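You operate a simulated robot arm through the tools that you are given. There is no shell and no other tool.

You are at the controls of a simulated robot arm. One attempt, no reset.

## Task
Swap the split seal under the blue valve cap for a sound one.
Fine: Pull the cap off onto the bench, lay the black ring in the drip tray, fit the ring from the seal rail that shows no split and press the cap home; the other ring stays on its peg. Drop, pinch and damage nothing, leave nothing switched on.

It is judged by the outcome, as a careful person would: the job done as asked, and still so three seconds after it is handed in. It fails if anything else is knocked over, pushed out of place, dropped, spilled or broken. Lids that push on must go on centred and level and be pressed home; caps that screw on are set level and turned clockwise until they are tight.

## Robot
A 6-joint arm with a two-finger parallel gripper, fixed in place. Base frame: the origin is on the floor under the middle of its stand, x ahead of it, y to its left, z up; the work surface is at about z = 0.85. Readings come in m, rad, newtons and seconds.
It reaches about 1.313 m from its shoulder. Its first joint turns from -2.897 to 2.897 rad. Payload 3.43 kg.
Tool frame: the origin (TCP) lies between the finger pads and is the grasp point; the fingertips stand 0.034 m ahead of it; z points along the fingers, y is the line along which they close. The gripper opens to 0.128 m. The fingers are 0.024 m wide and 0.012 m thick; the gripper's body (0.048 by 0.13 m) begins 0.096 m behind the TCP.
Orientation is told as [roll, pitch, yaw] about the base's x, y, z axes, in that order, counted from this pose: with the fingers straight down and closing along the base's y, the tool's x points along the base's -x, its y along +y and its z along -z.

## Interface
- The arm moves only by the tool jog_arm. Its argument "steps" is a list of rows, each an object (a shift or turn left out is 0, a gripper value left out holds the last) with "linear": the shift along the tool's x, y, z in m, a list of three; "rot": the turn, a rotation vector about the tool's x, y, z in rad, a list of three; "grip": the opening, from 0 (shut) to 1 (fully open). In form: [{"linear": [x, y, z], "rot": [ax, ay, az], "grip": grip}, ...]. A call has 1 to 20 rows; each row is the pose to reach, as a shift and turn from the pose commanded when the call began, along the tool's axes at that moment. Each row takes 0.2 s and may step no farther than 0.05 m and 0.15 rad from the row before; otherwise, or with a gripper value out of range, the whole call is refused. Where a pose cannot be reached the arm comes as near as it can. A force on the tool above 40 N (or 10 N above the force at the start of the call, whichever is more), or a blocked arm, ends the call early, and 0.2 s more pass. The fingers move at their own pace (about 0.153 m/s each) and stop on an object; they squeeze with about 31 N. The grip force told is the motor's: it shows also when the fingers shut on nothing. Time passes only in rows, and 0.2 s behind the last, so rows that repeat a pose let the fingers close. It gives the time, the measured TCP pose, the force on the tool (base axes), the opening and the grip force at its end, in the units of the frame above (readings bear some noise), with the torque about the TCP (base axes, N m) and any sound that the robot's microphone picked up.
- Cameras (640 x 400 px; columns grow to the right, rows downward): "scene" is fixed at [0.3987, 0.5018, 1.4432]; the picture's right is [0.34, -0.94, 0.00], its down [-0.91, -0.33, -0.26] and it looks along [0.24, 0.09, -0.97] (base axes); focal length 214 px, centre (320, 200). "wrist" rides on the gripper at [0.076, -0.011, -0.16] in the tool frame; the picture's right is [0.15, 0.99, 0.00], its down [-0.88, 0.13, -0.46] and it looks along [-0.45, 0.07, 0.89] (tool axes); focal length 234 px, centre (320, 200). There is no depth. A picture from a camera that has moved, and an enlarged one, comes with that camera's place and axes in the base frame and with its lens.
- capture(camera): a new picture of that camera. It takes no simulated time.
- inspect(camera, box): a new picture of the part [left, top, right, bottom] of that camera's present view, enlarged. It takes no simulated time.
- finish_job(): hands the job in; it is judged then, once.

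Nothing tells you positions but the pictures and the camera data. Unless the task says otherwise, let go and move clear before handing in.

The tools are called after ">>>" as a command line: name --argument value ..., lists and objects as JSON in quotes. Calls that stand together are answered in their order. jog_arm: Moves the arm, as the interface text tells. Its arguments: {"type":"object","properties":{"steps":{"type":"array","items":{"type":"object","properties":{"linear":{"type":"array","items":{"type":"number"}},"rot":{"type":"array","items":{"type":"number"}},"grip":{"type":"number"}}}}},"required":["steps"]} The other tools are called the same way: capture (camera) takes a picture; inspect (camera, box) takes an enlarged picture of a part of a camera's view; finish_job () hands the job in.

At the start:

```text
t: 0.0
ee_pos: [0.5778, 0.1754, 1.1678]
tool_rot: [0.001, 0.0, 0.001]
ft_force: [0.2, -0.8, -0.5]
ft_torque: [0.04, 0.03, -0.02]
grip_width: 0.128
finger_force: 0.0
```

scene: 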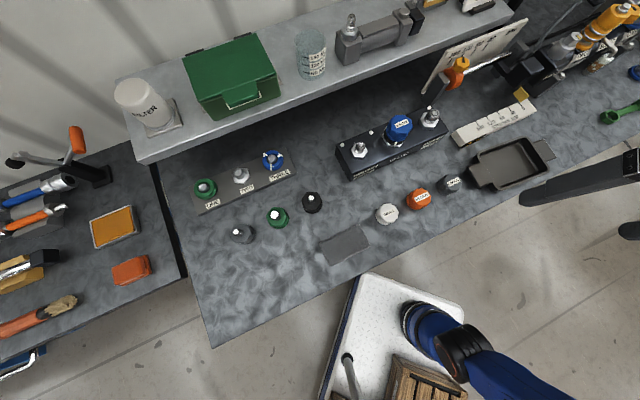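
wrist: 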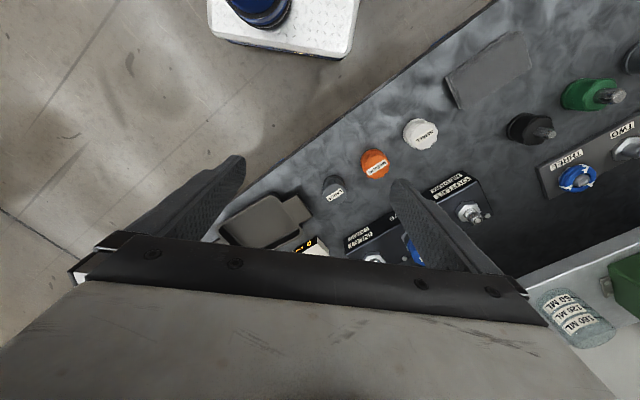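

I see a bench with a black valve block (blue cap in the middle), a drip tray to its right, a white strip with pegs that may be the seal rail, and loose caps. I'll enlarge these areas before moving.

>>> inspect --camera "scene" --box '[320, 90, 480, 190]'

>>> inspect --camera "scene" --box '[420, 40, 580, 140]'

>>> inspect --camera "scene" --box '[440, 110, 600, 210]'

>>> inspect --camera "scene" --box '[180, 140, 340, 240]'

>>> inspect --camera "scene" --box '[340, 150, 500, 250]'

>>> inspect --camera "scene" --box '[480, 0, 640, 100]'

```text
4.00 times, centred on (400, 140) of scene
camera zoom: at [0.3987, 0.5018, 1.4432], right [0.34, -0.94, 0.0], down [-0.91, -0.33, -0.26], along [0.24, 0.09, -0.97], focal length 858 px, centre (0, 440)
```

zoom: 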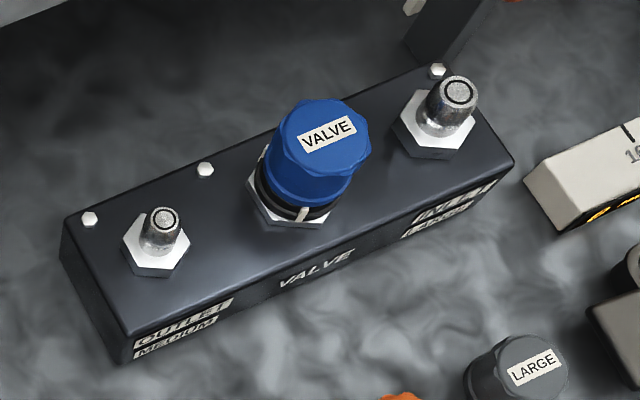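

```text
4.00 times, centred on (500, 90) of scene
camera zoom: at [0.3987, 0.5018, 1.4432], right [0.34, -0.94, 0.0], down [-0.91, -0.33, -0.26], along [0.24, 0.09, -0.97], focal length 858 px, centre (-400, 640)
```

zoom: 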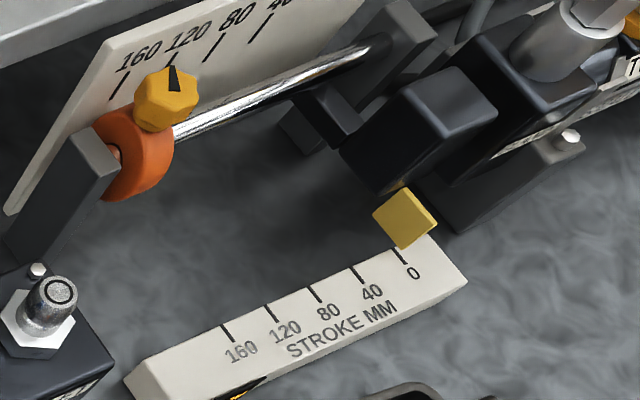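

```text
4.00 times, centred on (520, 160) of scene
camera zoom: at [0.3987, 0.5018, 1.4432], right [0.34, -0.94, 0.0], down [-0.91, -0.33, -0.26], along [0.24, 0.09, -0.97], focal length 858 px, centre (-480, 360)
```

zoom: 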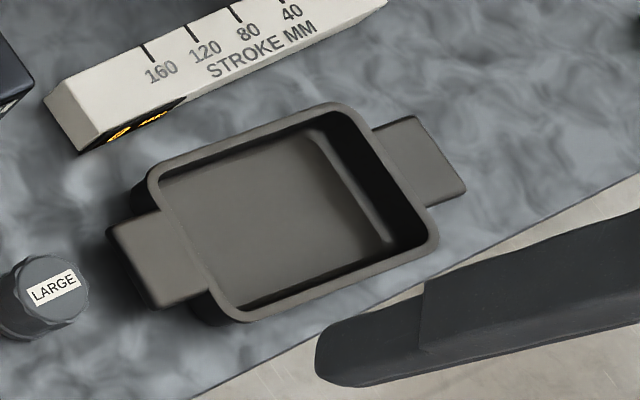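

```text
4.00 times, centred on (260, 190) of scene
camera zoom: at [0.3987, 0.5018, 1.4432], right [0.34, -0.94, 0.0], down [-0.91, -0.33, -0.26], along [0.24, 0.09, -0.97], focal length 858 px, centre (560, 240)
```

zoom: 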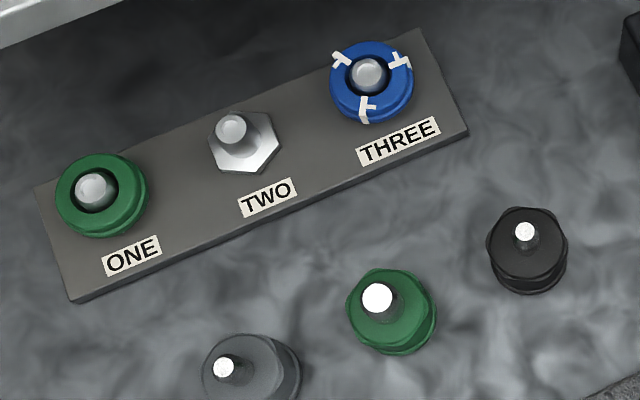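

```text
4.00 times, centred on (420, 200) of scene
camera zoom: at [0.3987, 0.5018, 1.4432], right [0.34, -0.94, 0.0], down [-0.91, -0.33, -0.26], along [0.24, 0.09, -0.97], focal length 858 px, centre (-80, 200)
```

zoom: 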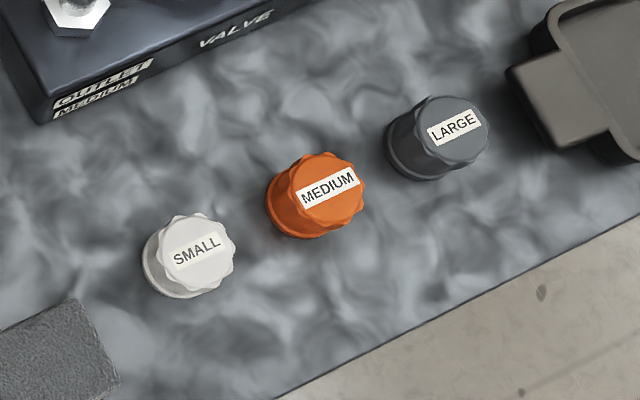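

```text
4.00 times, centred on (560, 50) of scene
camera zoom: at [0.3987, 0.5018, 1.4432], right [0.34, -0.94, 0.0], down [-0.91, -0.33, -0.26], along [0.24, 0.09, -0.97], focal length 858 px, centre (-640, 800)
```

zoom: 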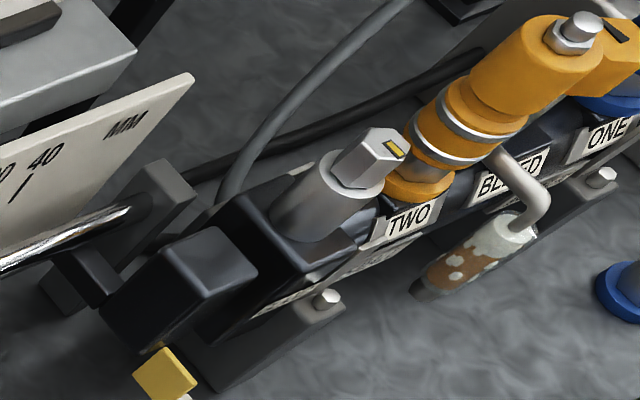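

The rail carries a green ring on ONE, nothing on TWO, and a blue ring with white marks on THREE. The bench is yawed about 42° to my left, so I'll turn the tool to match and look at the valve from closer.

>>> jog_arm --steps '[{"linear": [-0.02, 0.033, 0], "rot": [0, 0, -0.147]}, {"linear": [-0.04, 0.066, 0], "rot": [0, 0, -0.294]}, {"linear": [-0.06, 0.099, 0], "rot": [0, 0, -0.44]}, {"linear": [-0.08, 0.132, 0], "rot": [0, 0, -0.587]}, {"linear": [-0.1, 0.165, 0], "rot": [0, 0, -0.733]}, {"linear": [-0.1, 0.165, 0], "rot": [0, 0, -0.733]}]'

>>> capture --camera "wrist"

>>> capture --camera "scene"

```text
t: 1.4
ee_pos: [0.6762, 0.3383, 1.1519]
tool_rot: [0.0, -0.006, 0.735]
ft_force: [-0.4, 0.5, -0.3]
ft_torque: [0.01, -0.03, 0.01]
grip_width: 0.1279
finger_force: 0.2
out of reach, approached as far as the arm can: row 4, 5, 6
```

```text
taken
camera wrist: at [0.6266, 0.2787, 1.3126], right [-0.77, 0.64, 0.0], down [0.56, 0.69, 0.46], along [0.29, 0.36, -0.89], focal length 234 px, centre (320, 200)
```

wrist: 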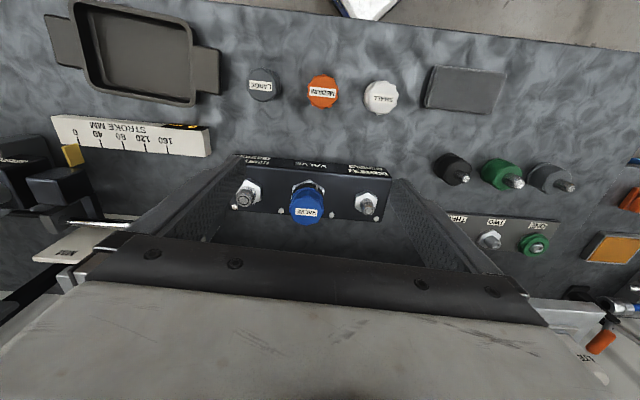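

```text
taken
```

scene: 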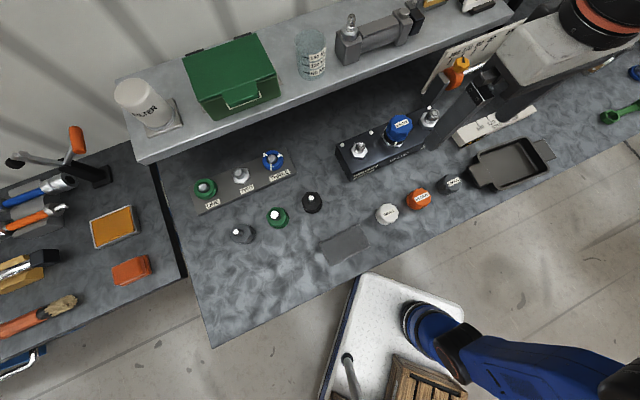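

The valve block is now centred under the wrist camera. I'll enlarge it and the rail for measurements.

>>> inspect --camera "wrist" --box '[220, 140, 400, 252]'

>>> inspect --camera "wrist" --box '[420, 140, 600, 252]'

>>> inspect --camera "wrist" --box '[40, 0, 240, 125]'

>>> inspect --camera "wrist" --box '[230, 40, 430, 165]'

```text
3.56 times, centred on (310, 196) of wrist
camera zoom: at [0.6266, 0.2787, 1.3126], right [-0.77, 0.64, 0.0], down [0.56, 0.69, 0.46], along [0.29, 0.36, -0.89], focal length 833 px, centre (356, 214)
```

zoom: 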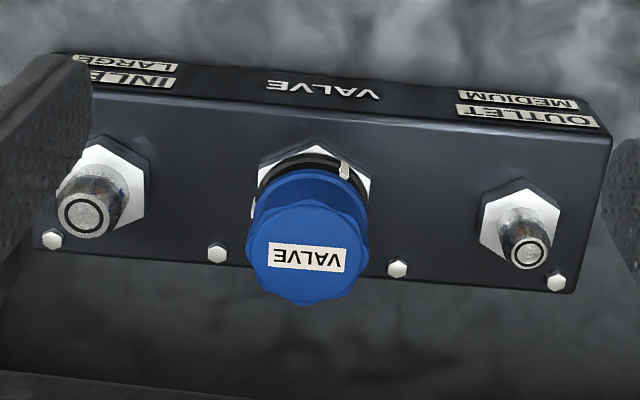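

```text
3.56 times, centred on (510, 196) of wrist
camera zoom: at [0.6266, 0.2787, 1.3126], right [-0.77, 0.64, 0.0], down [0.56, 0.69, 0.46], along [0.29, 0.36, -0.89], focal length 833 px, centre (-356, 214)
```

zoom: 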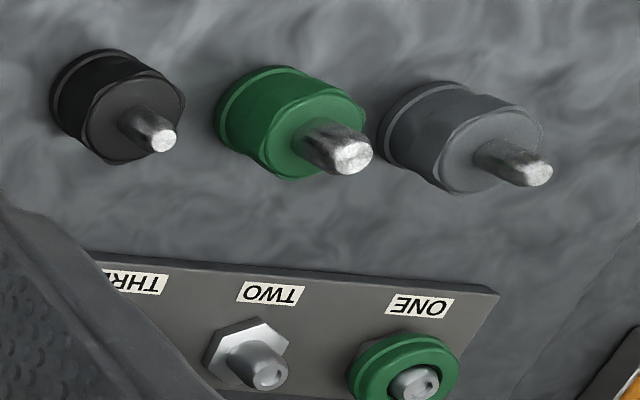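

```text
3.20 times, centred on (140, 62) of wrist
camera zoom: at [0.6266, 0.2787, 1.3126], right [-0.77, 0.64, 0.0], down [0.56, 0.69, 0.46], along [0.29, 0.36, -0.89], focal length 749 px, centre (896, 640)
```

zoom: 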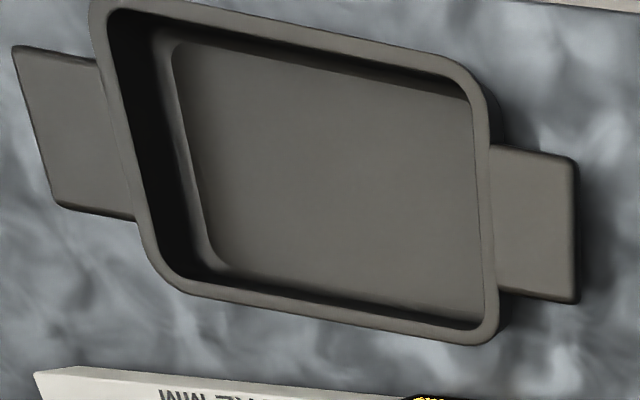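

```text
3.20 times, centred on (330, 102) of wrist
camera zoom: at [0.6266, 0.2787, 1.3126], right [-0.77, 0.64, 0.0], down [0.56, 0.69, 0.46], along [0.29, 0.36, -0.89], focal length 749 px, centre (288, 512)
```

zoom: 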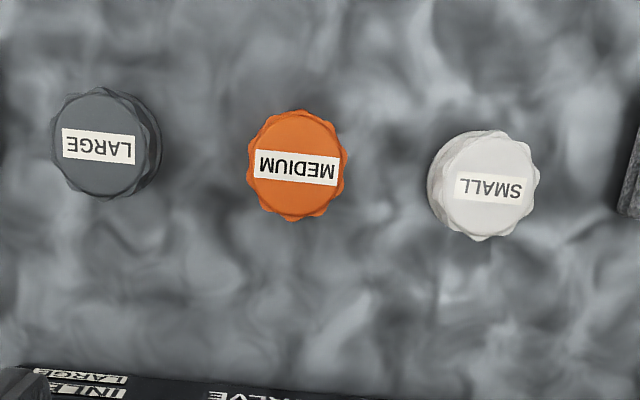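

Valve cap top is at about (0.773, 0.421, 0.96), block top about z 0.905, and the rail pegs at about (0.46, 0.84), (0.53, 0.78) and (0.59, 0.71). Next I'll move over toward the rail, lower down, to check the rings for splits and measure the shelf.

>>> jog_arm --steps '[{"linear": [-0.014, 0.04, 0.019]}, {"linear": [-0.028, 0.08, 0.038]}, {"linear": [-0.042, 0.12, 0.057]}, {"linear": [-0.056, 0.16, 0.076]}, {"linear": [-0.07, 0.2, 0.095]}, {"linear": [-0.084, 0.24, 0.114]}, {"linear": [-0.098, 0.28, 0.133]}, {"linear": [-0.112, 0.32, 0.152]}, {"linear": [-0.112, 0.32, 0.152]}]'

>>> capture --camera "wrist"

>>> capture --camera "scene"

```text
t: 3.4
ee_pos: [0.5443, 0.6494, 1.0007]
tool_rot: [0.001, -0.003, 0.733]
ft_force: [0.0, 0.7, -0.3]
ft_torque: [0.0, 0.05, 0.0]
grip_width: 0.128
finger_force: 0.0
```

```text
taken
camera wrist: at [0.4944, 0.5889, 1.1601], right [-0.77, 0.64, 0.0], down [0.57, 0.69, 0.46], along [0.29, 0.35, -0.89], focal length 234 px, centre (320, 200)
```

wrist: 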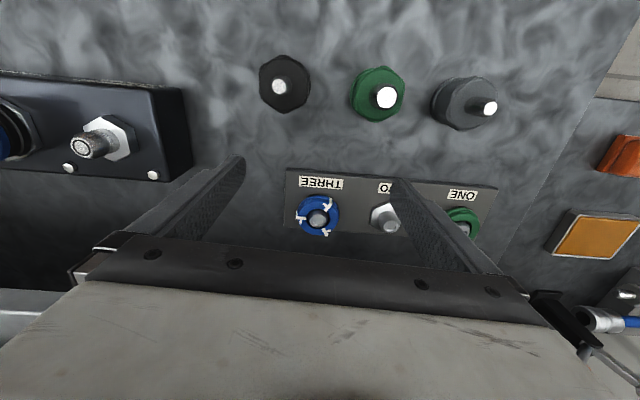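

```text
taken
```

scene: 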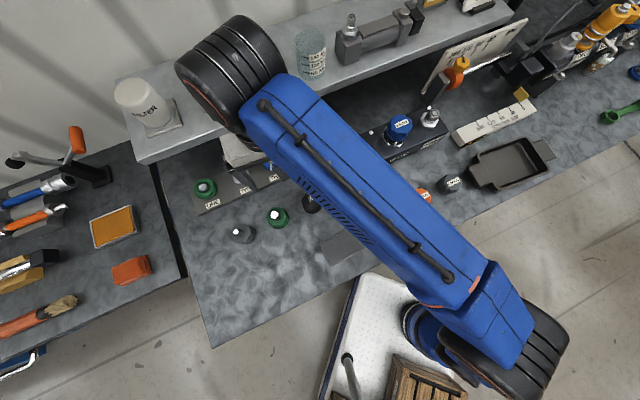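

The arm reaches here cleanly. Now I'll enlarge the rings for a check.

>>> inspect --camera "wrist" --box '[280, 165, 400, 240]'

>>> inspect --camera "wrist" --box '[380, 175, 500, 250]'

>>> inspect --camera "scene" --box '[100, 10, 340, 160]'

```text
5.33 times, centred on (340, 202) of wrist
camera zoom: at [0.4944, 0.5889, 1.1601], right [-0.77, 0.64, 0.0], down [0.57, 0.69, 0.46], along [0.29, 0.35, -0.89], focal length 1249 px, centre (213, 187)
```

zoom: 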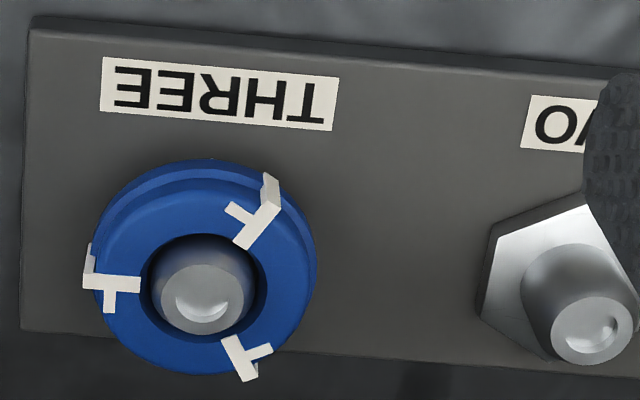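

```text
5.33 times, centred on (440, 212) of wrist
camera zoom: at [0.4944, 0.5889, 1.1601], right [-0.77, 0.64, 0.0], down [0.57, 0.69, 0.46], along [0.29, 0.35, -0.89], focal length 1249 px, centre (-320, 133)
```

zoom: 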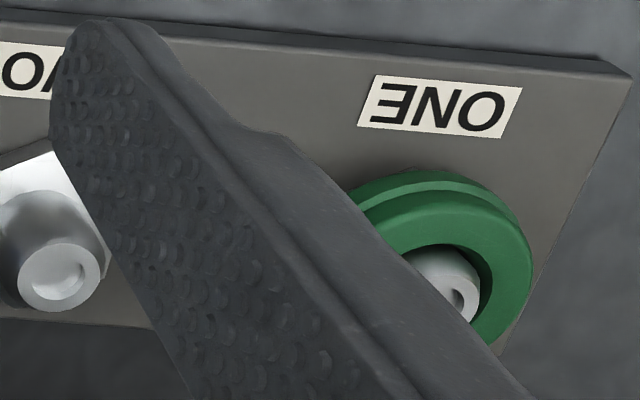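

```text
2.67 times, centred on (220, 85) of scene
camera zoom: at [0.3987, 0.5018, 1.4432], right [0.34, -0.94, 0.0], down [-0.91, -0.33, -0.26], along [0.24, 0.09, -0.97], focal length 572 px, centre (587, 507)
```

zoom: 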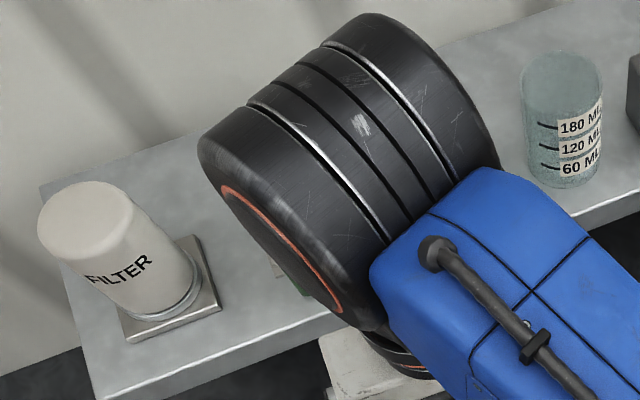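

The blue ring on THREE carries white branching cracks, so it's the split one, and the green ring on ONE looks sound so far. I estimate the shelf's front edge about 4 cm behind the rail at z of roughly 1.00–1.04. I'll slide along to view ONE fully with the tool squared to the bench (yaw 0.785).

>>> jog_arm --steps '[{"linear": [0.001, 0.04, 0], "rot": [0, 0, -0.026]}, {"linear": [0.002, 0.08, 0], "rot": [0, 0, -0.052]}, {"linear": [0.003, 0.12, 0], "rot": [0, 0, -0.052]}, {"linear": [0.004, 0.16, 0], "rot": [0, 0, -0.052]}, {"linear": [0.004, 0.196, 0], "rot": [0, 0, -0.052]}, {"linear": [0.004, 0.196, 0], "rot": [0, 0, -0.052]}]'

>>> capture --camera "wrist"

>>> inspect --camera "wrist" --box '[240, 150, 400, 250]'

>>> capture --camera "scene"

```text
t: 4.8
ee_pos: [0.406, 0.7703, 0.9803]
tool_rot: [0.001, -0.004, 0.784]
ft_force: [1.0, 0.1, -0.6]
ft_torque: [0.01, 0.0, -0.02]
grip_width: 0.1281
finger_force: 0.0
out of reach, approached as far as the arm can: row 4, 5, 6
```

```text
taken
camera wrist: at [0.3597, 0.708, 1.1409], right [-0.8, 0.6, 0.0], down [0.53, 0.71, 0.46], along [0.27, 0.37, -0.89], focal length 234 px, centre (320, 200)
```

wrist: 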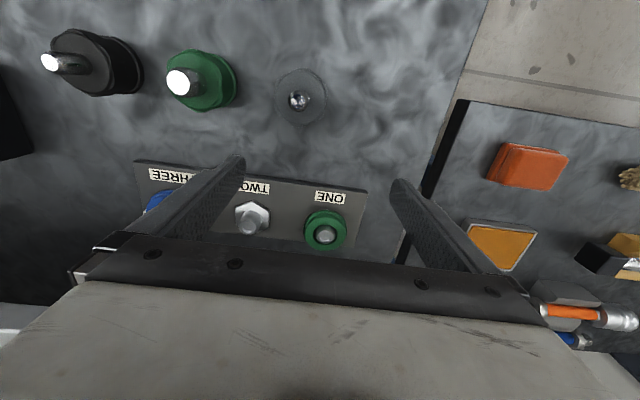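

```text
4.00 times, centred on (320, 200) of wrist
camera zoom: at [0.3597, 0.708, 1.1409], right [-0.8, 0.6, 0.0], down [0.53, 0.71, 0.46], along [0.27, 0.37, -0.89], focal length 937 px, centre (320, 200)
```

zoom: 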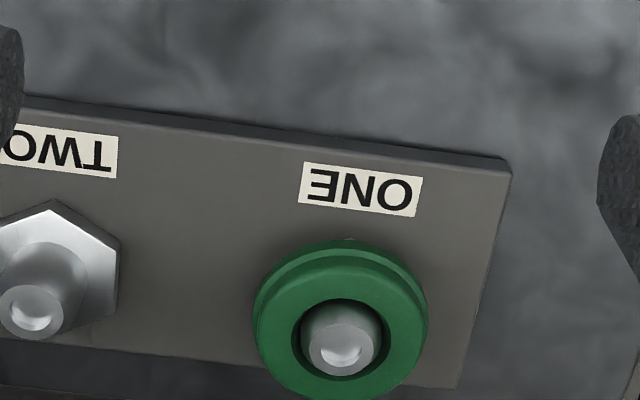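

```text
taken
```

scene: 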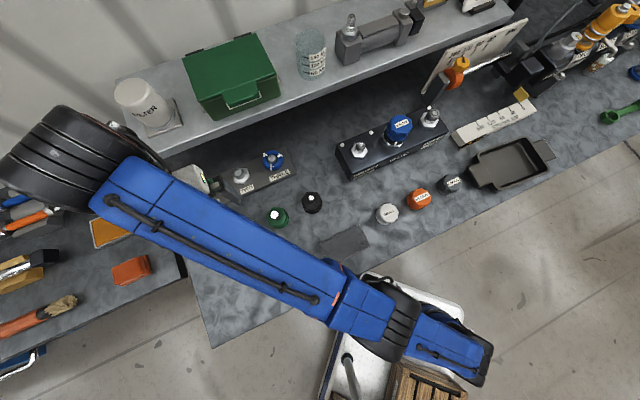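

The green ring on ONE shows no split on its top or front, so that's the one to fit. Reach is limited with a vertical tool out here, so I'll tilt the tool by 0.2 rad (wrist leaning back to me) and go to the valve for a close look.

>>> jog_arm --steps '[{"linear": [0.011, 0, -0.016], "rot": [0, -0.07, 0]}, {"linear": [0.022, 0, -0.033], "rot": [0, -0.14, 0]}, {"linear": [0.032, 0, -0.05], "rot": [0, -0.2, 0]}, {"linear": [0.032, -0.042, -0.05], "rot": [0, -0.2, 0]}, {"linear": [0.032, -0.084, -0.05], "rot": [0, -0.2, 0]}, {"linear": [0.032, -0.126, -0.05], "rot": [0, -0.2, 0]}, {"linear": [0.032, -0.168, -0.05], "rot": [0, -0.2, 0]}, {"linear": [0.032, -0.21, -0.05], "rot": [0, -0.2, 0]}, {"linear": [0.032, -0.252, -0.05], "rot": [0, -0.2, 0]}, {"linear": [0.032, -0.294, -0.05], "rot": [0, -0.2, 0]}, {"linear": [0.032, -0.336, -0.05], "rot": [0, -0.2, 0]}, {"linear": [0.032, -0.378, -0.05], "rot": [0, -0.2, 0]}, {"linear": [0.032, -0.42, -0.05], "rot": [0, -0.2, 0]}, {"linear": [0.032, -0.462, -0.05], "rot": [0, -0.2, 0]}, {"linear": [0.032, -0.507, -0.05], "rot": [0, -0.2, 0]}, {"linear": [0.032, -0.507, -0.05], "rot": [0, -0.2, 0]}]'

>>> capture --camera "wrist"

>>> inspect --camera "wrist" --box '[240, 130, 400, 230]'

>>> capture --camera "scene"

```text
t: 8.2
ee_pos: [0.7435, 0.3904, 1.0311]
tool_rot: [-0.001, -0.2, 0.785]
ft_force: [-0.4, -0.8, 0.0]
ft_torque: [0.0, -0.01, -0.03]
grip_width: 0.1282
finger_force: 0.0
```

```text
taken
camera wrist: at [0.676, 0.3071, 1.174], right [-0.8, 0.6, -0.03], down [0.45, 0.64, 0.62], along [0.39, 0.49, -0.78], focal length 234 px, centre (320, 200)
```

wrist: 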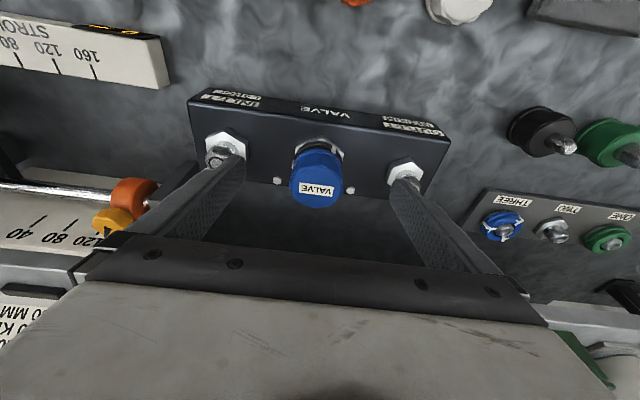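

```text
4.00 times, centred on (320, 180) of wrist
camera zoom: at [0.676, 0.3071, 1.174], right [-0.8, 0.6, -0.03], down [0.45, 0.64, 0.62], along [0.39, 0.49, -0.78], focal length 937 px, centre (320, 280)
```

zoom: 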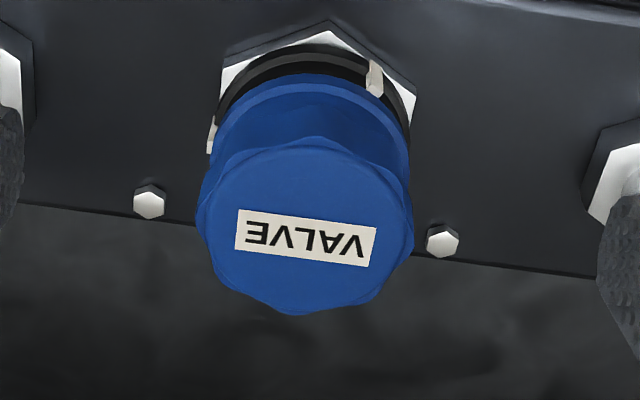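

```text
taken
```

scene: 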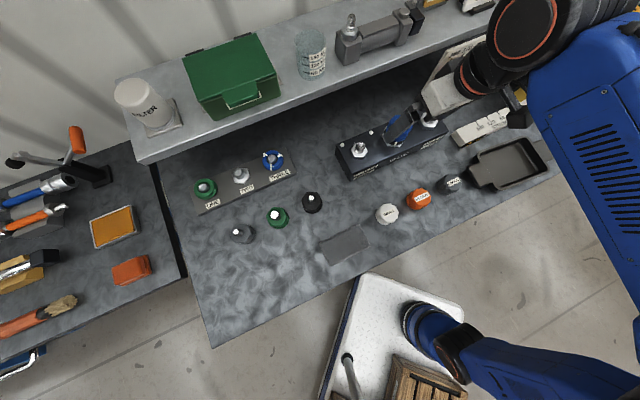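

The cap, black ring (with white split marks) and hex seat are clear: cap axis at bench coordinates n≈0.845, e≈−0.249 (n=(x+y)/√2, e=(y−x)/√2), cap top z≈0.965. I'll centre the open gripper over it and check before descending.

>>> jog_arm --steps '[{"linear": [-0.0382, 0.001, 0.0077]}, {"linear": [-0.0382, 0.001, 0.0077]}, {"linear": [-0.0342, 0.001, 0.0273]}, {"linear": [-0.0342, 0.001, 0.0273]}]'

>>> capture --camera "wrist"

>>> inspect --camera "scene" --box '[340, 80, 500, 180]'

```text
t: 9.2
ee_pos: [0.7686, 0.4171, 1.0112]
tool_rot: [0.0, -0.201, 0.787]
ft_force: [-0.8, 0.2, 0.0]
ft_torque: [-0.01, 0.02, 0.0]
grip_width: 0.1278
finger_force: 0.1
```

```text
taken
camera wrist: at [0.7026, 0.3354, 1.1538], right [-0.8, 0.6, -0.03], down [0.45, 0.64, 0.62], along [0.39, 0.49, -0.78], focal length 234 px, centre (320, 200)
```

wrist: 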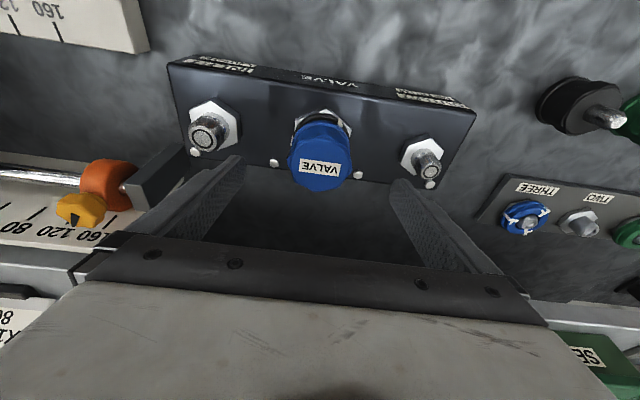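

```text
4.00 times, centred on (420, 130) of scene
camera zoom: at [0.3987, 0.5018, 1.4432], right [0.34, -0.94, 0.0], down [-0.91, -0.33, -0.26], along [0.24, 0.09, -0.97], focal length 858 px, centre (-80, 480)
```

zoom: 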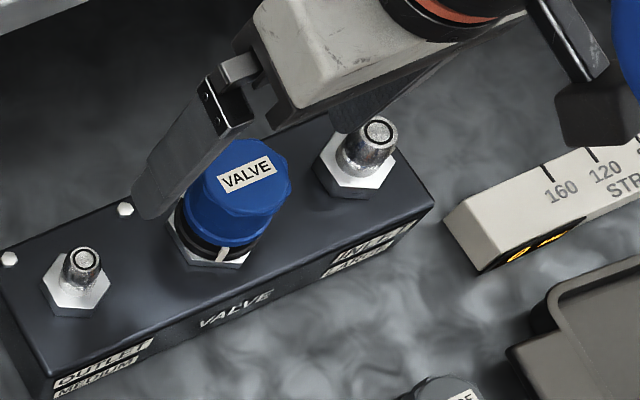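

The gripper straddles the cap between the two spigots. I'll enlarge to verify the centring precisely.

>>> inspect --camera "wrist" --box '[220, 90, 420, 215]'

>>> inspect --camera "wrist" --box '[280, 95, 360, 200]'

```text
3.20 times, centred on (320, 152) of wrist
camera zoom: at [0.7026, 0.3354, 1.1538], right [-0.8, 0.6, -0.03], down [0.45, 0.64, 0.62], along [0.39, 0.49, -0.78], focal length 749 px, centre (320, 352)
```

zoom: 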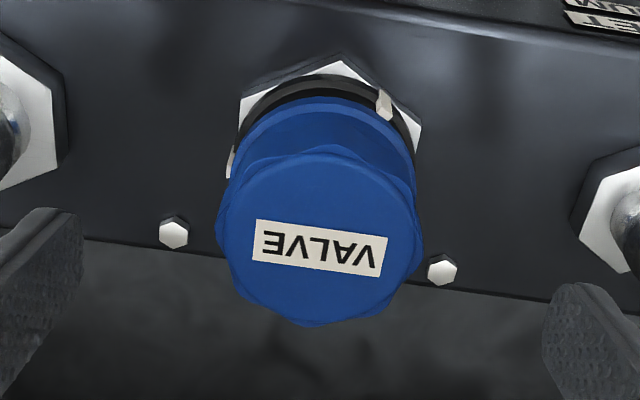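

```text
3.81 times, centred on (320, 148) of wrist
camera zoom: at [0.7026, 0.3354, 1.1538], right [-0.8, 0.6, -0.03], down [0.45, 0.64, 0.62], along [0.39, 0.49, -0.78], focal length 892 px, centre (320, 400)
```

zoom: 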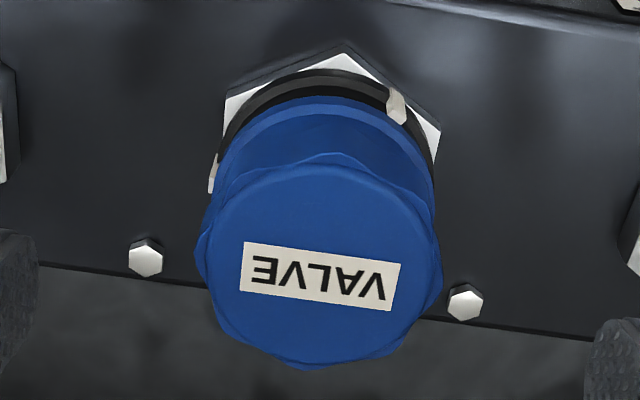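

Label centre and fingertip midpoint coincide, so the centring is good: cap top z≈0.97, flange bottom ≈0.925, seat ≈0.905. I'll descend so the tips end at about z 0.934, above the ring, and close on the cap.

>>> jog_arm --steps '[{"linear": [0.0029, -0.0005, 0.0144]}, {"linear": [0.0058, -0.0005, 0.0288]}, {"linear": [0.0087, -0.0005, 0.0431]}, {"linear": [0.0087, -0.0005, 0.0431]}]'

>>> inspect --camera "wrist" --box '[220, 90, 420, 215]'

>>> inspect --camera "scene" --box '[340, 80, 500, 180]'

```text
t: 10.2
ee_pos: [0.7708, 0.4171, 0.9682]
tool_rot: [0.0, -0.204, 0.786]
ft_force: [1.1, -0.4, -0.1]
ft_torque: [0.03, 0.01, -0.01]
grip_width: 0.1279
finger_force: 0.0
```

```text
3.20 times, centred on (320, 152) of wrist
camera zoom: at [0.7034, 0.3338, 1.1096], right [-0.8, 0.6, -0.03], down [0.45, 0.64, 0.62], along [0.39, 0.49, -0.78], focal length 749 px, centre (320, 352)
```

zoom: 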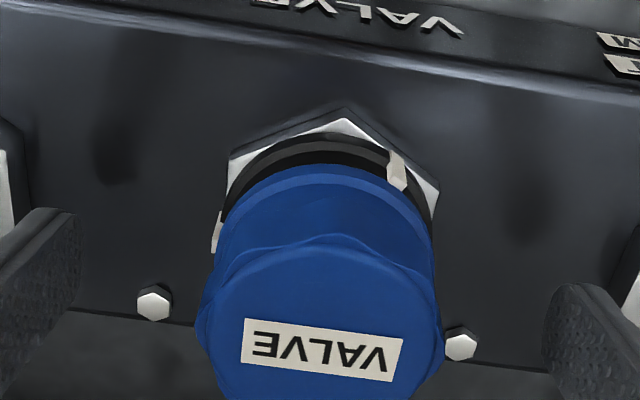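

```text
4.00 times, centred on (420, 130) of scene
camera zoom: at [0.3987, 0.5018, 1.4432], right [0.34, -0.94, 0.0], down [-0.91, -0.33, -0.26], along [0.24, 0.09, -0.97], focal length 858 px, centre (-80, 480)
```

zoom: 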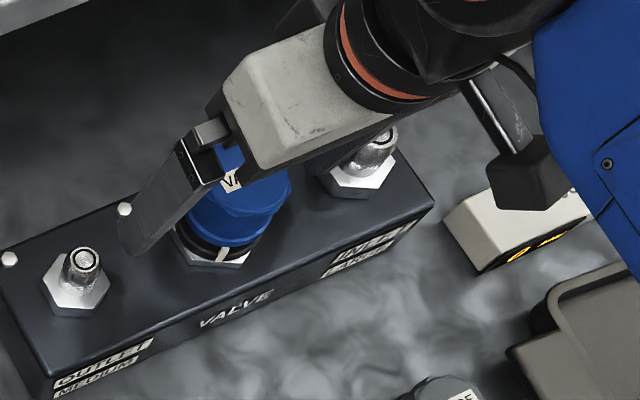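

The fingers straddle the cap with tips above the ring. I'll close on the cap now.

>>> jog_arm --steps '[{"grip": 0.3}, {"grip": 0.3}, {"grip": 0.3}, {"grip": 0.3}]'

>>> inspect --camera "wrist" --box '[220, 90, 420, 215]'

```text
t: 11.2
ee_pos: [0.7702, 0.4182, 0.9674]
tool_rot: [0.001, -0.201, 0.786]
ft_force: [-1.1, 0.1, 0.2]
ft_torque: [-0.01, 0.08, 0.03]
grip_width: 0.0581
finger_force: 30.8
```

```text
3.20 times, centred on (320, 152) of wrist
camera zoom: at [0.7034, 0.3339, 1.1095], right [-0.8, 0.6, -0.03], down [0.45, 0.64, 0.62], along [0.39, 0.49, -0.78], focal length 749 px, centre (320, 352)
```

zoom: 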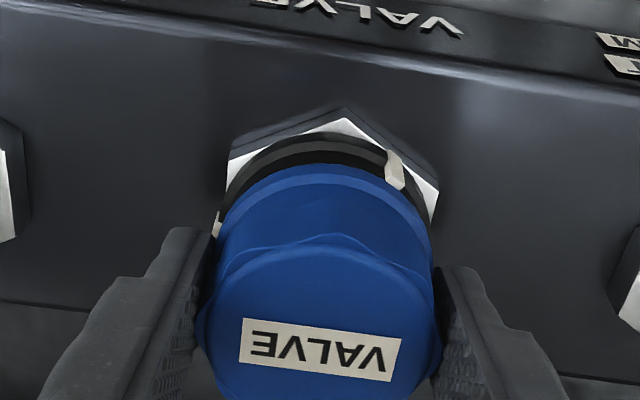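

Gripped at 58 mm width. I'll pull straight up slowly.

>>> jog_arm --steps '[{"linear": [-0.001, 0, -0.0049]}, {"linear": [-0.002, 0, -0.0098]}, {"linear": [-0.003, 0, -0.0147]}, {"linear": [-0.004, 0, -0.0196]}, {"linear": [-0.006, 0, -0.0294]}, {"linear": [-0.008, 0, -0.0392]}, {"linear": [-0.01, 0, -0.049]}, {"linear": [-0.012, 0, -0.0588]}, {"linear": [-0.014, 0, -0.0686]}, {"linear": [-0.014, 0, -0.0686]}]'

>>> capture --camera "wrist"

>>> inspect --camera "scene" --box '[340, 80, 500, 180]'

```text
t: 13.4
ee_pos: [0.77, 0.4174, 1.0368]
tool_rot: [0.002, -0.2, 0.786]
ft_force: [-0.3, -0.6, -1.9]
ft_torque: [-0.02, 0.02, 0.03]
grip_width: 0.0579
finger_force: 31.0
```

```text
taken
camera wrist: at [0.7025, 0.3344, 1.1788], right [-0.8, 0.6, -0.03], down [0.45, 0.64, 0.62], along [0.39, 0.49, -0.78], focal length 234 px, centre (320, 200)
```

wrist: 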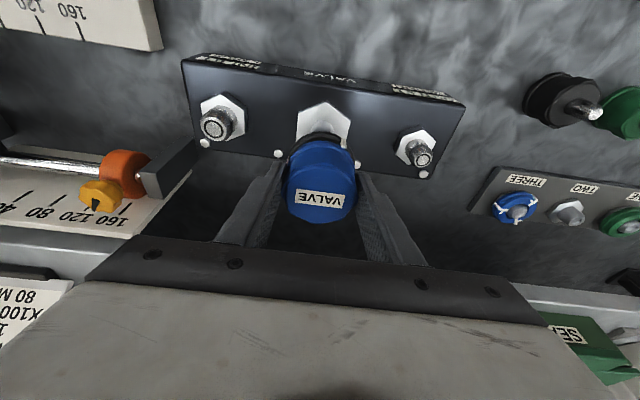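

```text
4.00 times, centred on (420, 130) of scene
camera zoom: at [0.3987, 0.5018, 1.4432], right [0.34, -0.94, 0.0], down [-0.91, -0.33, -0.26], along [0.24, 0.09, -0.97], focal length 858 px, centre (-80, 480)
```

zoom: 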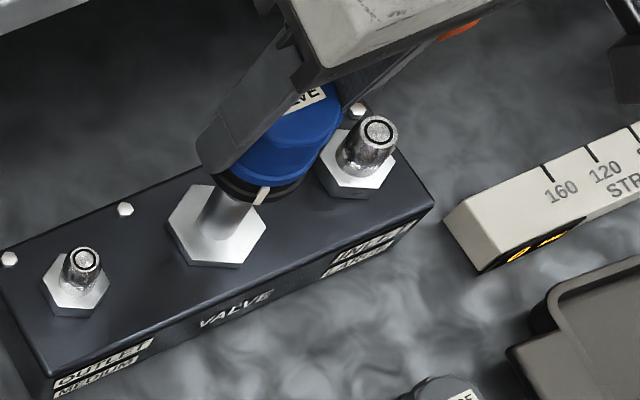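

The black ring came up with the cap, held on its underside. I'll look closely before going any further.

>>> inspect --camera "scene" --box '[375, 90, 435, 150]'

>>> inspect --camera "wrist" --box '[260, 90, 380, 230]'

```text
6.67 times, centred on (405, 120) of scene
camera zoom: at [0.3987, 0.5018, 1.4432], right [0.34, -0.94, 0.0], down [-0.91, -0.33, -0.26], along [0.24, 0.09, -0.97], focal length 1430 px, centre (-247, 733)
```

zoom: 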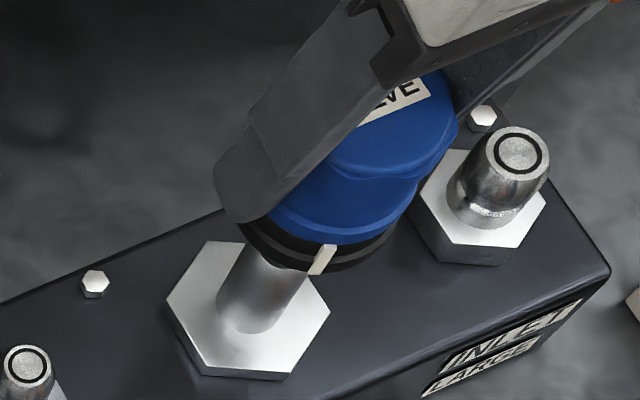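

```text
2.86 times, centred on (320, 160) of wrist
camera zoom: at [0.7025, 0.3344, 1.1788], right [-0.8, 0.6, -0.03], down [0.45, 0.64, 0.62], along [0.39, 0.49, -0.78], focal length 669 px, centre (320, 314)
```

zoom: 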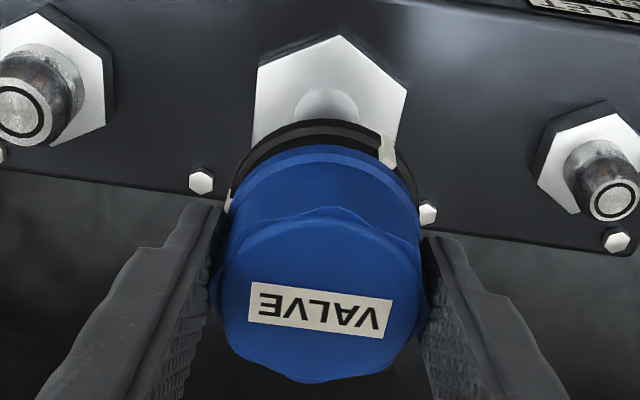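

The ring rose with the cap, perhaps because my fingertips were close enough to catch its edge. I'll lower both straight back onto the seat, then regrip higher on the cap so that only the cap is held.

>>> jog_arm --steps '[{"linear": [0.002, 0, 0.0098]}, {"linear": [0.004, 0, 0.0196]}, {"linear": [0.006, 0, 0.0294]}, {"linear": [0.008, 0, 0.0392]}, {"linear": [0.009, 0, 0.0441]}, {"linear": [0.01, 0, 0.049]}, {"linear": [0.011, 0, 0.0539]}, {"linear": [0.012, 0, 0.0588]}, {"linear": [0.0128, 0, 0.063]}, {"linear": [0.0135, 0, 0.066]}, {"linear": [0.014, 0, 0.0686]}, {"linear": [0.014, 0, 0.0686]}]'

>>> inspect --camera "wrist" --box '[220, 90, 420, 215]'

>>> inspect --camera "scene" --box '[360, 100, 440, 150]'

```text
t: 16.0
ee_pos: [0.77, 0.4172, 0.9678]
tool_rot: [-0.001, -0.201, 0.785]
ft_force: [-1.5, 1.0, 2.8]
ft_torque: [0.04, 0.06, -0.01]
grip_width: 0.0581
finger_force: 30.9
```

```text
3.20 times, centred on (320, 152) of wrist
camera zoom: at [0.7027, 0.3338, 1.1092], right [-0.8, 0.6, -0.03], down [0.45, 0.64, 0.62], along [0.39, 0.49, -0.78], focal length 749 px, centre (320, 352)
```

zoom: 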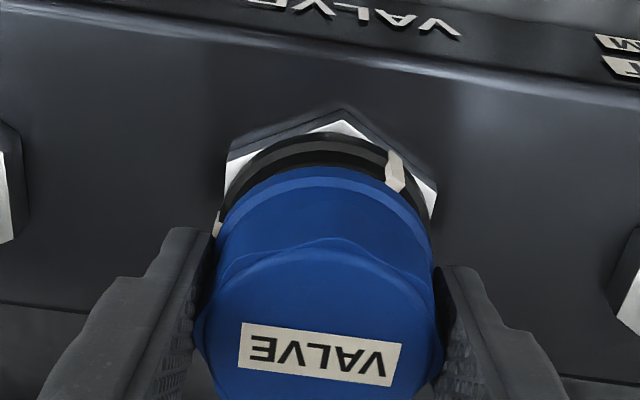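

```text
8.00 times, centred on (400, 125) of scene
camera zoom: at [0.3987, 0.5018, 1.4432], right [0.34, -0.94, 0.0], down [-0.91, -0.33, -0.26], along [0.24, 0.09, -0.97], focal length 1716 px, centre (-320, 800)
```

zoom: 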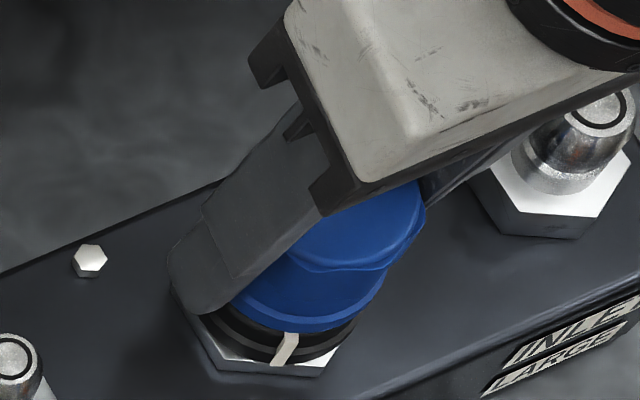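

Cap and ring are back on the seat. I'll open, rise 14 mm and grip only the upper part of the cap.

>>> jog_arm --steps '[{"grip": 0.7}, {"grip": 0.7}, {"linear": [-0.0014, 0, -0.0069], "grip": 0.7}, {"linear": [-0.0028, 0, -0.0137], "grip": 0.7}, {"linear": [-0.0028, 0, -0.0137], "grip": 0.7}]'

>>> inspect --camera "wrist" --box '[220, 90, 420, 215]'

>>> inspect --camera "scene" --box '[360, 100, 440, 150]'

```text
t: 17.2
ee_pos: [0.7705, 0.4157, 0.9795]
tool_rot: [0.0, -0.2, 0.784]
ft_force: [-0.8, 0.3, 0.0]
ft_torque: [0.03, 0.01, -0.01]
grip_width: 0.0896
finger_force: 0.0
```

```text
3.20 times, centred on (320, 152) of wrist
camera zoom: at [0.7033, 0.3335, 1.1229], right [-0.8, 0.6, -0.03], down [0.45, 0.64, 0.62], along [0.39, 0.49, -0.78], focal length 749 px, centre (320, 352)
```

zoom: 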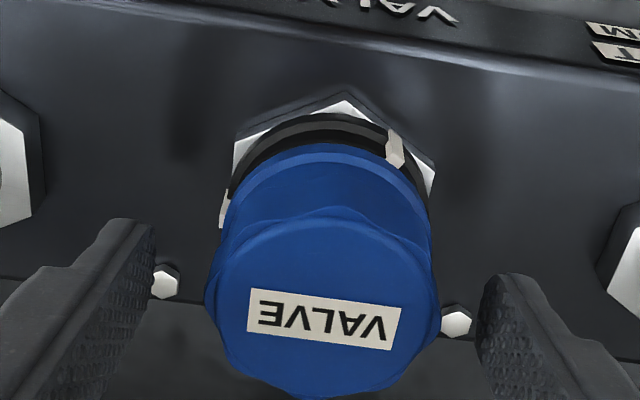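

```text
8.00 times, centred on (400, 125) of scene
camera zoom: at [0.3987, 0.5018, 1.4432], right [0.34, -0.94, 0.0], down [-0.91, -0.33, -0.26], along [0.24, 0.09, -0.97], focal length 1716 px, centre (-320, 800)
```

zoom: 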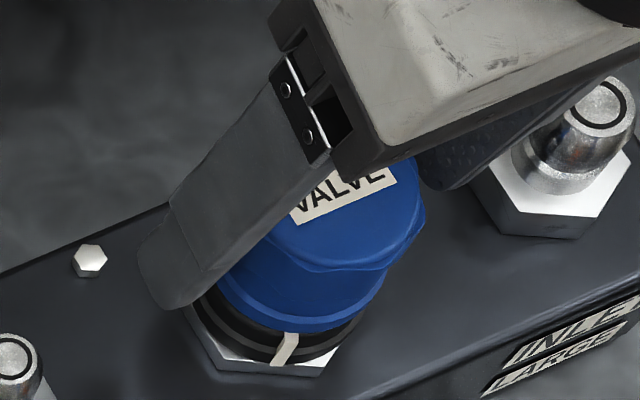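

The ring and cap sit level on the seat with the fingertips now well above the ring. I'll grip the upper cap and pull slowly.

>>> jog_arm --steps '[{"grip": 0.3}, {"grip": 0.3}, {"grip": 0.3}, {"grip": 0.3}, {"linear": [-0.001, 0, -0.0049], "grip": 0.3}, {"linear": [-0.002, 0, -0.0098], "grip": 0.3}, {"linear": [-0.003, 0, -0.0147], "grip": 0.3}, {"linear": [-0.004, 0, -0.0196], "grip": 0.3}, {"linear": [-0.004, 0, -0.0196], "grip": 0.3}]'

>>> inspect --camera "wrist" --box '[220, 90, 420, 215]'

>>> inspect --camera "scene" --box '[360, 100, 440, 150]'

```text
t: 19.2
ee_pos: [0.7704, 0.4157, 1.0012]
tool_rot: [0.0, -0.199, 0.786]
ft_force: [-0.5, -0.7, -1.6]
ft_torque: [-0.01, 0.0, 0.01]
grip_width: 0.0574
finger_force: 31.2
```

```text
3.20 times, centred on (320, 152) of wrist
camera zoom: at [0.7026, 0.3332, 1.1429], right [-0.8, 0.6, -0.03], down [0.45, 0.64, 0.62], along [0.39, 0.49, -0.78], focal length 749 px, centre (320, 352)
```

zoom: 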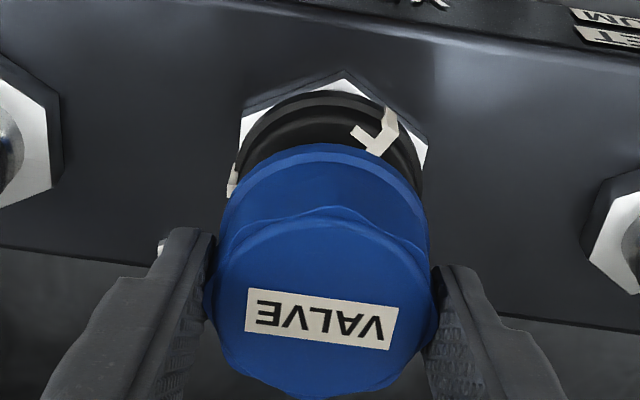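

```text
8.00 times, centred on (400, 125) of scene
camera zoom: at [0.3987, 0.5018, 1.4432], right [0.34, -0.94, 0.0], down [-0.91, -0.33, -0.26], along [0.24, 0.09, -0.97], focal length 1716 px, centre (-320, 800)
```

zoom: 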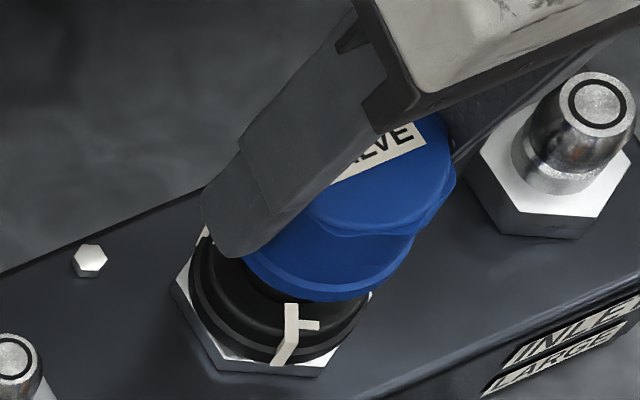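

Now only the cap rises and the black ring, with its white split, stays seated on the spigot. I'll continue the lift to clear the spigot.

>>> jog_arm --steps '[{"linear": [-0.002, 0, -0.0098], "grip": 0.3}, {"linear": [-0.004, 0, -0.0196], "grip": 0.3}, {"linear": [-0.0065, 0, -0.032], "grip": 0.3}, {"linear": [-0.0089, 0, -0.0441], "grip": 0.3}, {"linear": [-0.0089, 0, -0.0441], "grip": 0.3}]'

>>> capture --camera "wrist"

>>> inspect --camera "scene" --box '[340, 80, 460, 155]'

```text
t: 20.4
ee_pos: [0.7705, 0.4151, 1.0454]
tool_rot: [-0.001, -0.2, 0.784]
ft_force: [1.0, -0.1, -0.8]
ft_torque: [0.02, 0.01, 0.0]
grip_width: 0.0573
finger_force: 31.3
```

```text
taken
camera wrist: at [0.7034, 0.3328, 1.1876], right [-0.8, 0.6, -0.03], down [0.45, 0.64, 0.62], along [0.39, 0.49, -0.78], focal length 234 px, centre (320, 200)
```

wrist: 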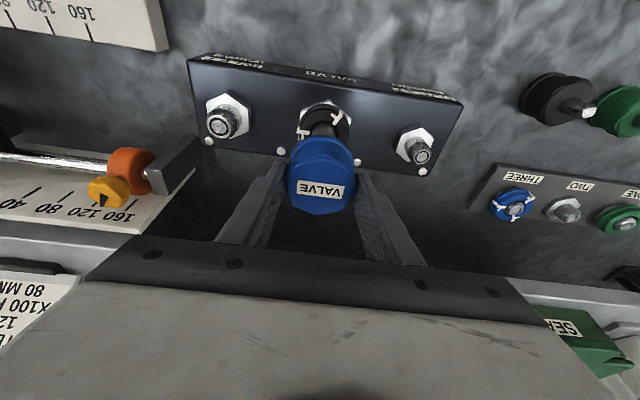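

```text
5.33 times, centred on (400, 118) of scene
camera zoom: at [0.3987, 0.5018, 1.4432], right [0.34, -0.94, 0.0], down [-0.91, -0.33, -0.26], along [0.24, 0.09, -0.97], focal length 1144 px, centre (-107, 640)
```

zoom: 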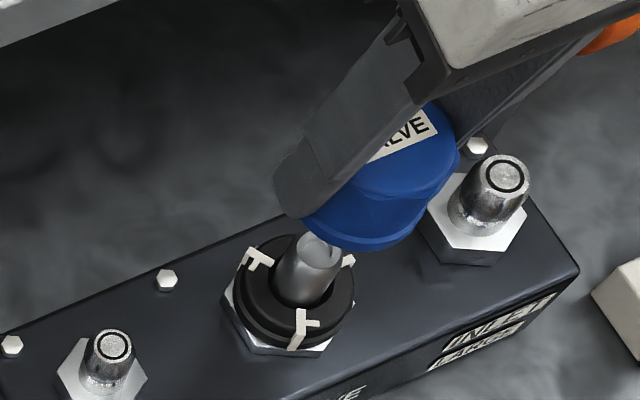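

The cap is free and the spigot with the black ring stands clear. I'll carry the cap to the empty bench patch in front of the block's left end (n≈0.735, e≈−0.085).

>>> jog_arm --steps '[{"linear": [0.0392, 0, -0.008], "grip": 0.3}, {"linear": [0.0784, 0, -0.0159], "grip": 0.3}, {"linear": [0.1039, 0.03, -0.0211], "grip": 0.3}, {"linear": [0.1039, 0.07, -0.0211], "grip": 0.3}, {"linear": [0.1039, 0.11, -0.0211], "grip": 0.3}, {"linear": [0.1039, 0.15, -0.0211], "grip": 0.3}, {"linear": [0.1039, 0.166, -0.0211], "grip": 0.3}, {"linear": [0.1099, 0.166, 0.0083], "grip": 0.3}, {"linear": [0.1158, 0.166, 0.0377], "grip": 0.3}, {"linear": [0.1218, 0.166, 0.0671], "grip": 0.3}, {"linear": [0.1218, 0.166, 0.0671], "grip": 0.3}]'

>>> capture --camera "wrist"

>>> capture --camera "scene"

```text
t: 22.8
ee_pos: [0.5773, 0.4596, 0.9574]
tool_rot: [0.0, -0.2, 0.785]
ft_force: [0.1, -0.9, -1.1]
ft_torque: [0.0, 0.02, 0.01]
grip_width: 0.0575
finger_force: 31.4
```

```text
taken
camera wrist: at [0.5103, 0.3776, 1.0986], right [-0.8, 0.6, -0.03], down [0.45, 0.64, 0.62], along [0.39, 0.49, -0.78], focal length 234 px, centre (320, 200)
```

wrist: 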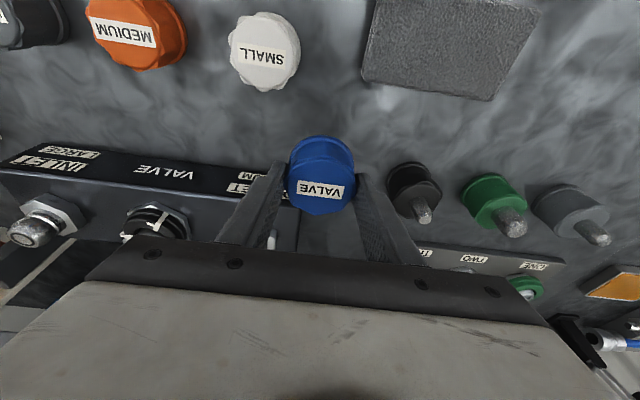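

```text
taken
```

scene: 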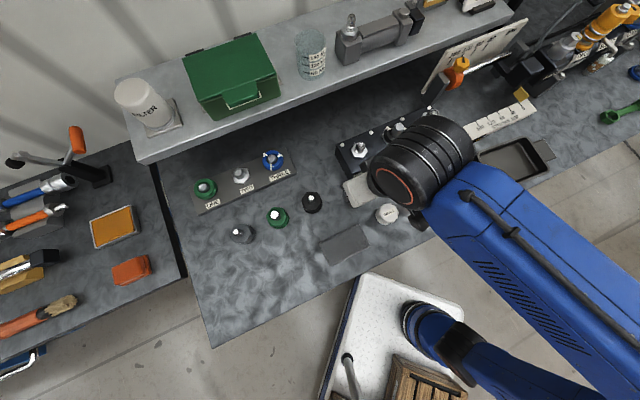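

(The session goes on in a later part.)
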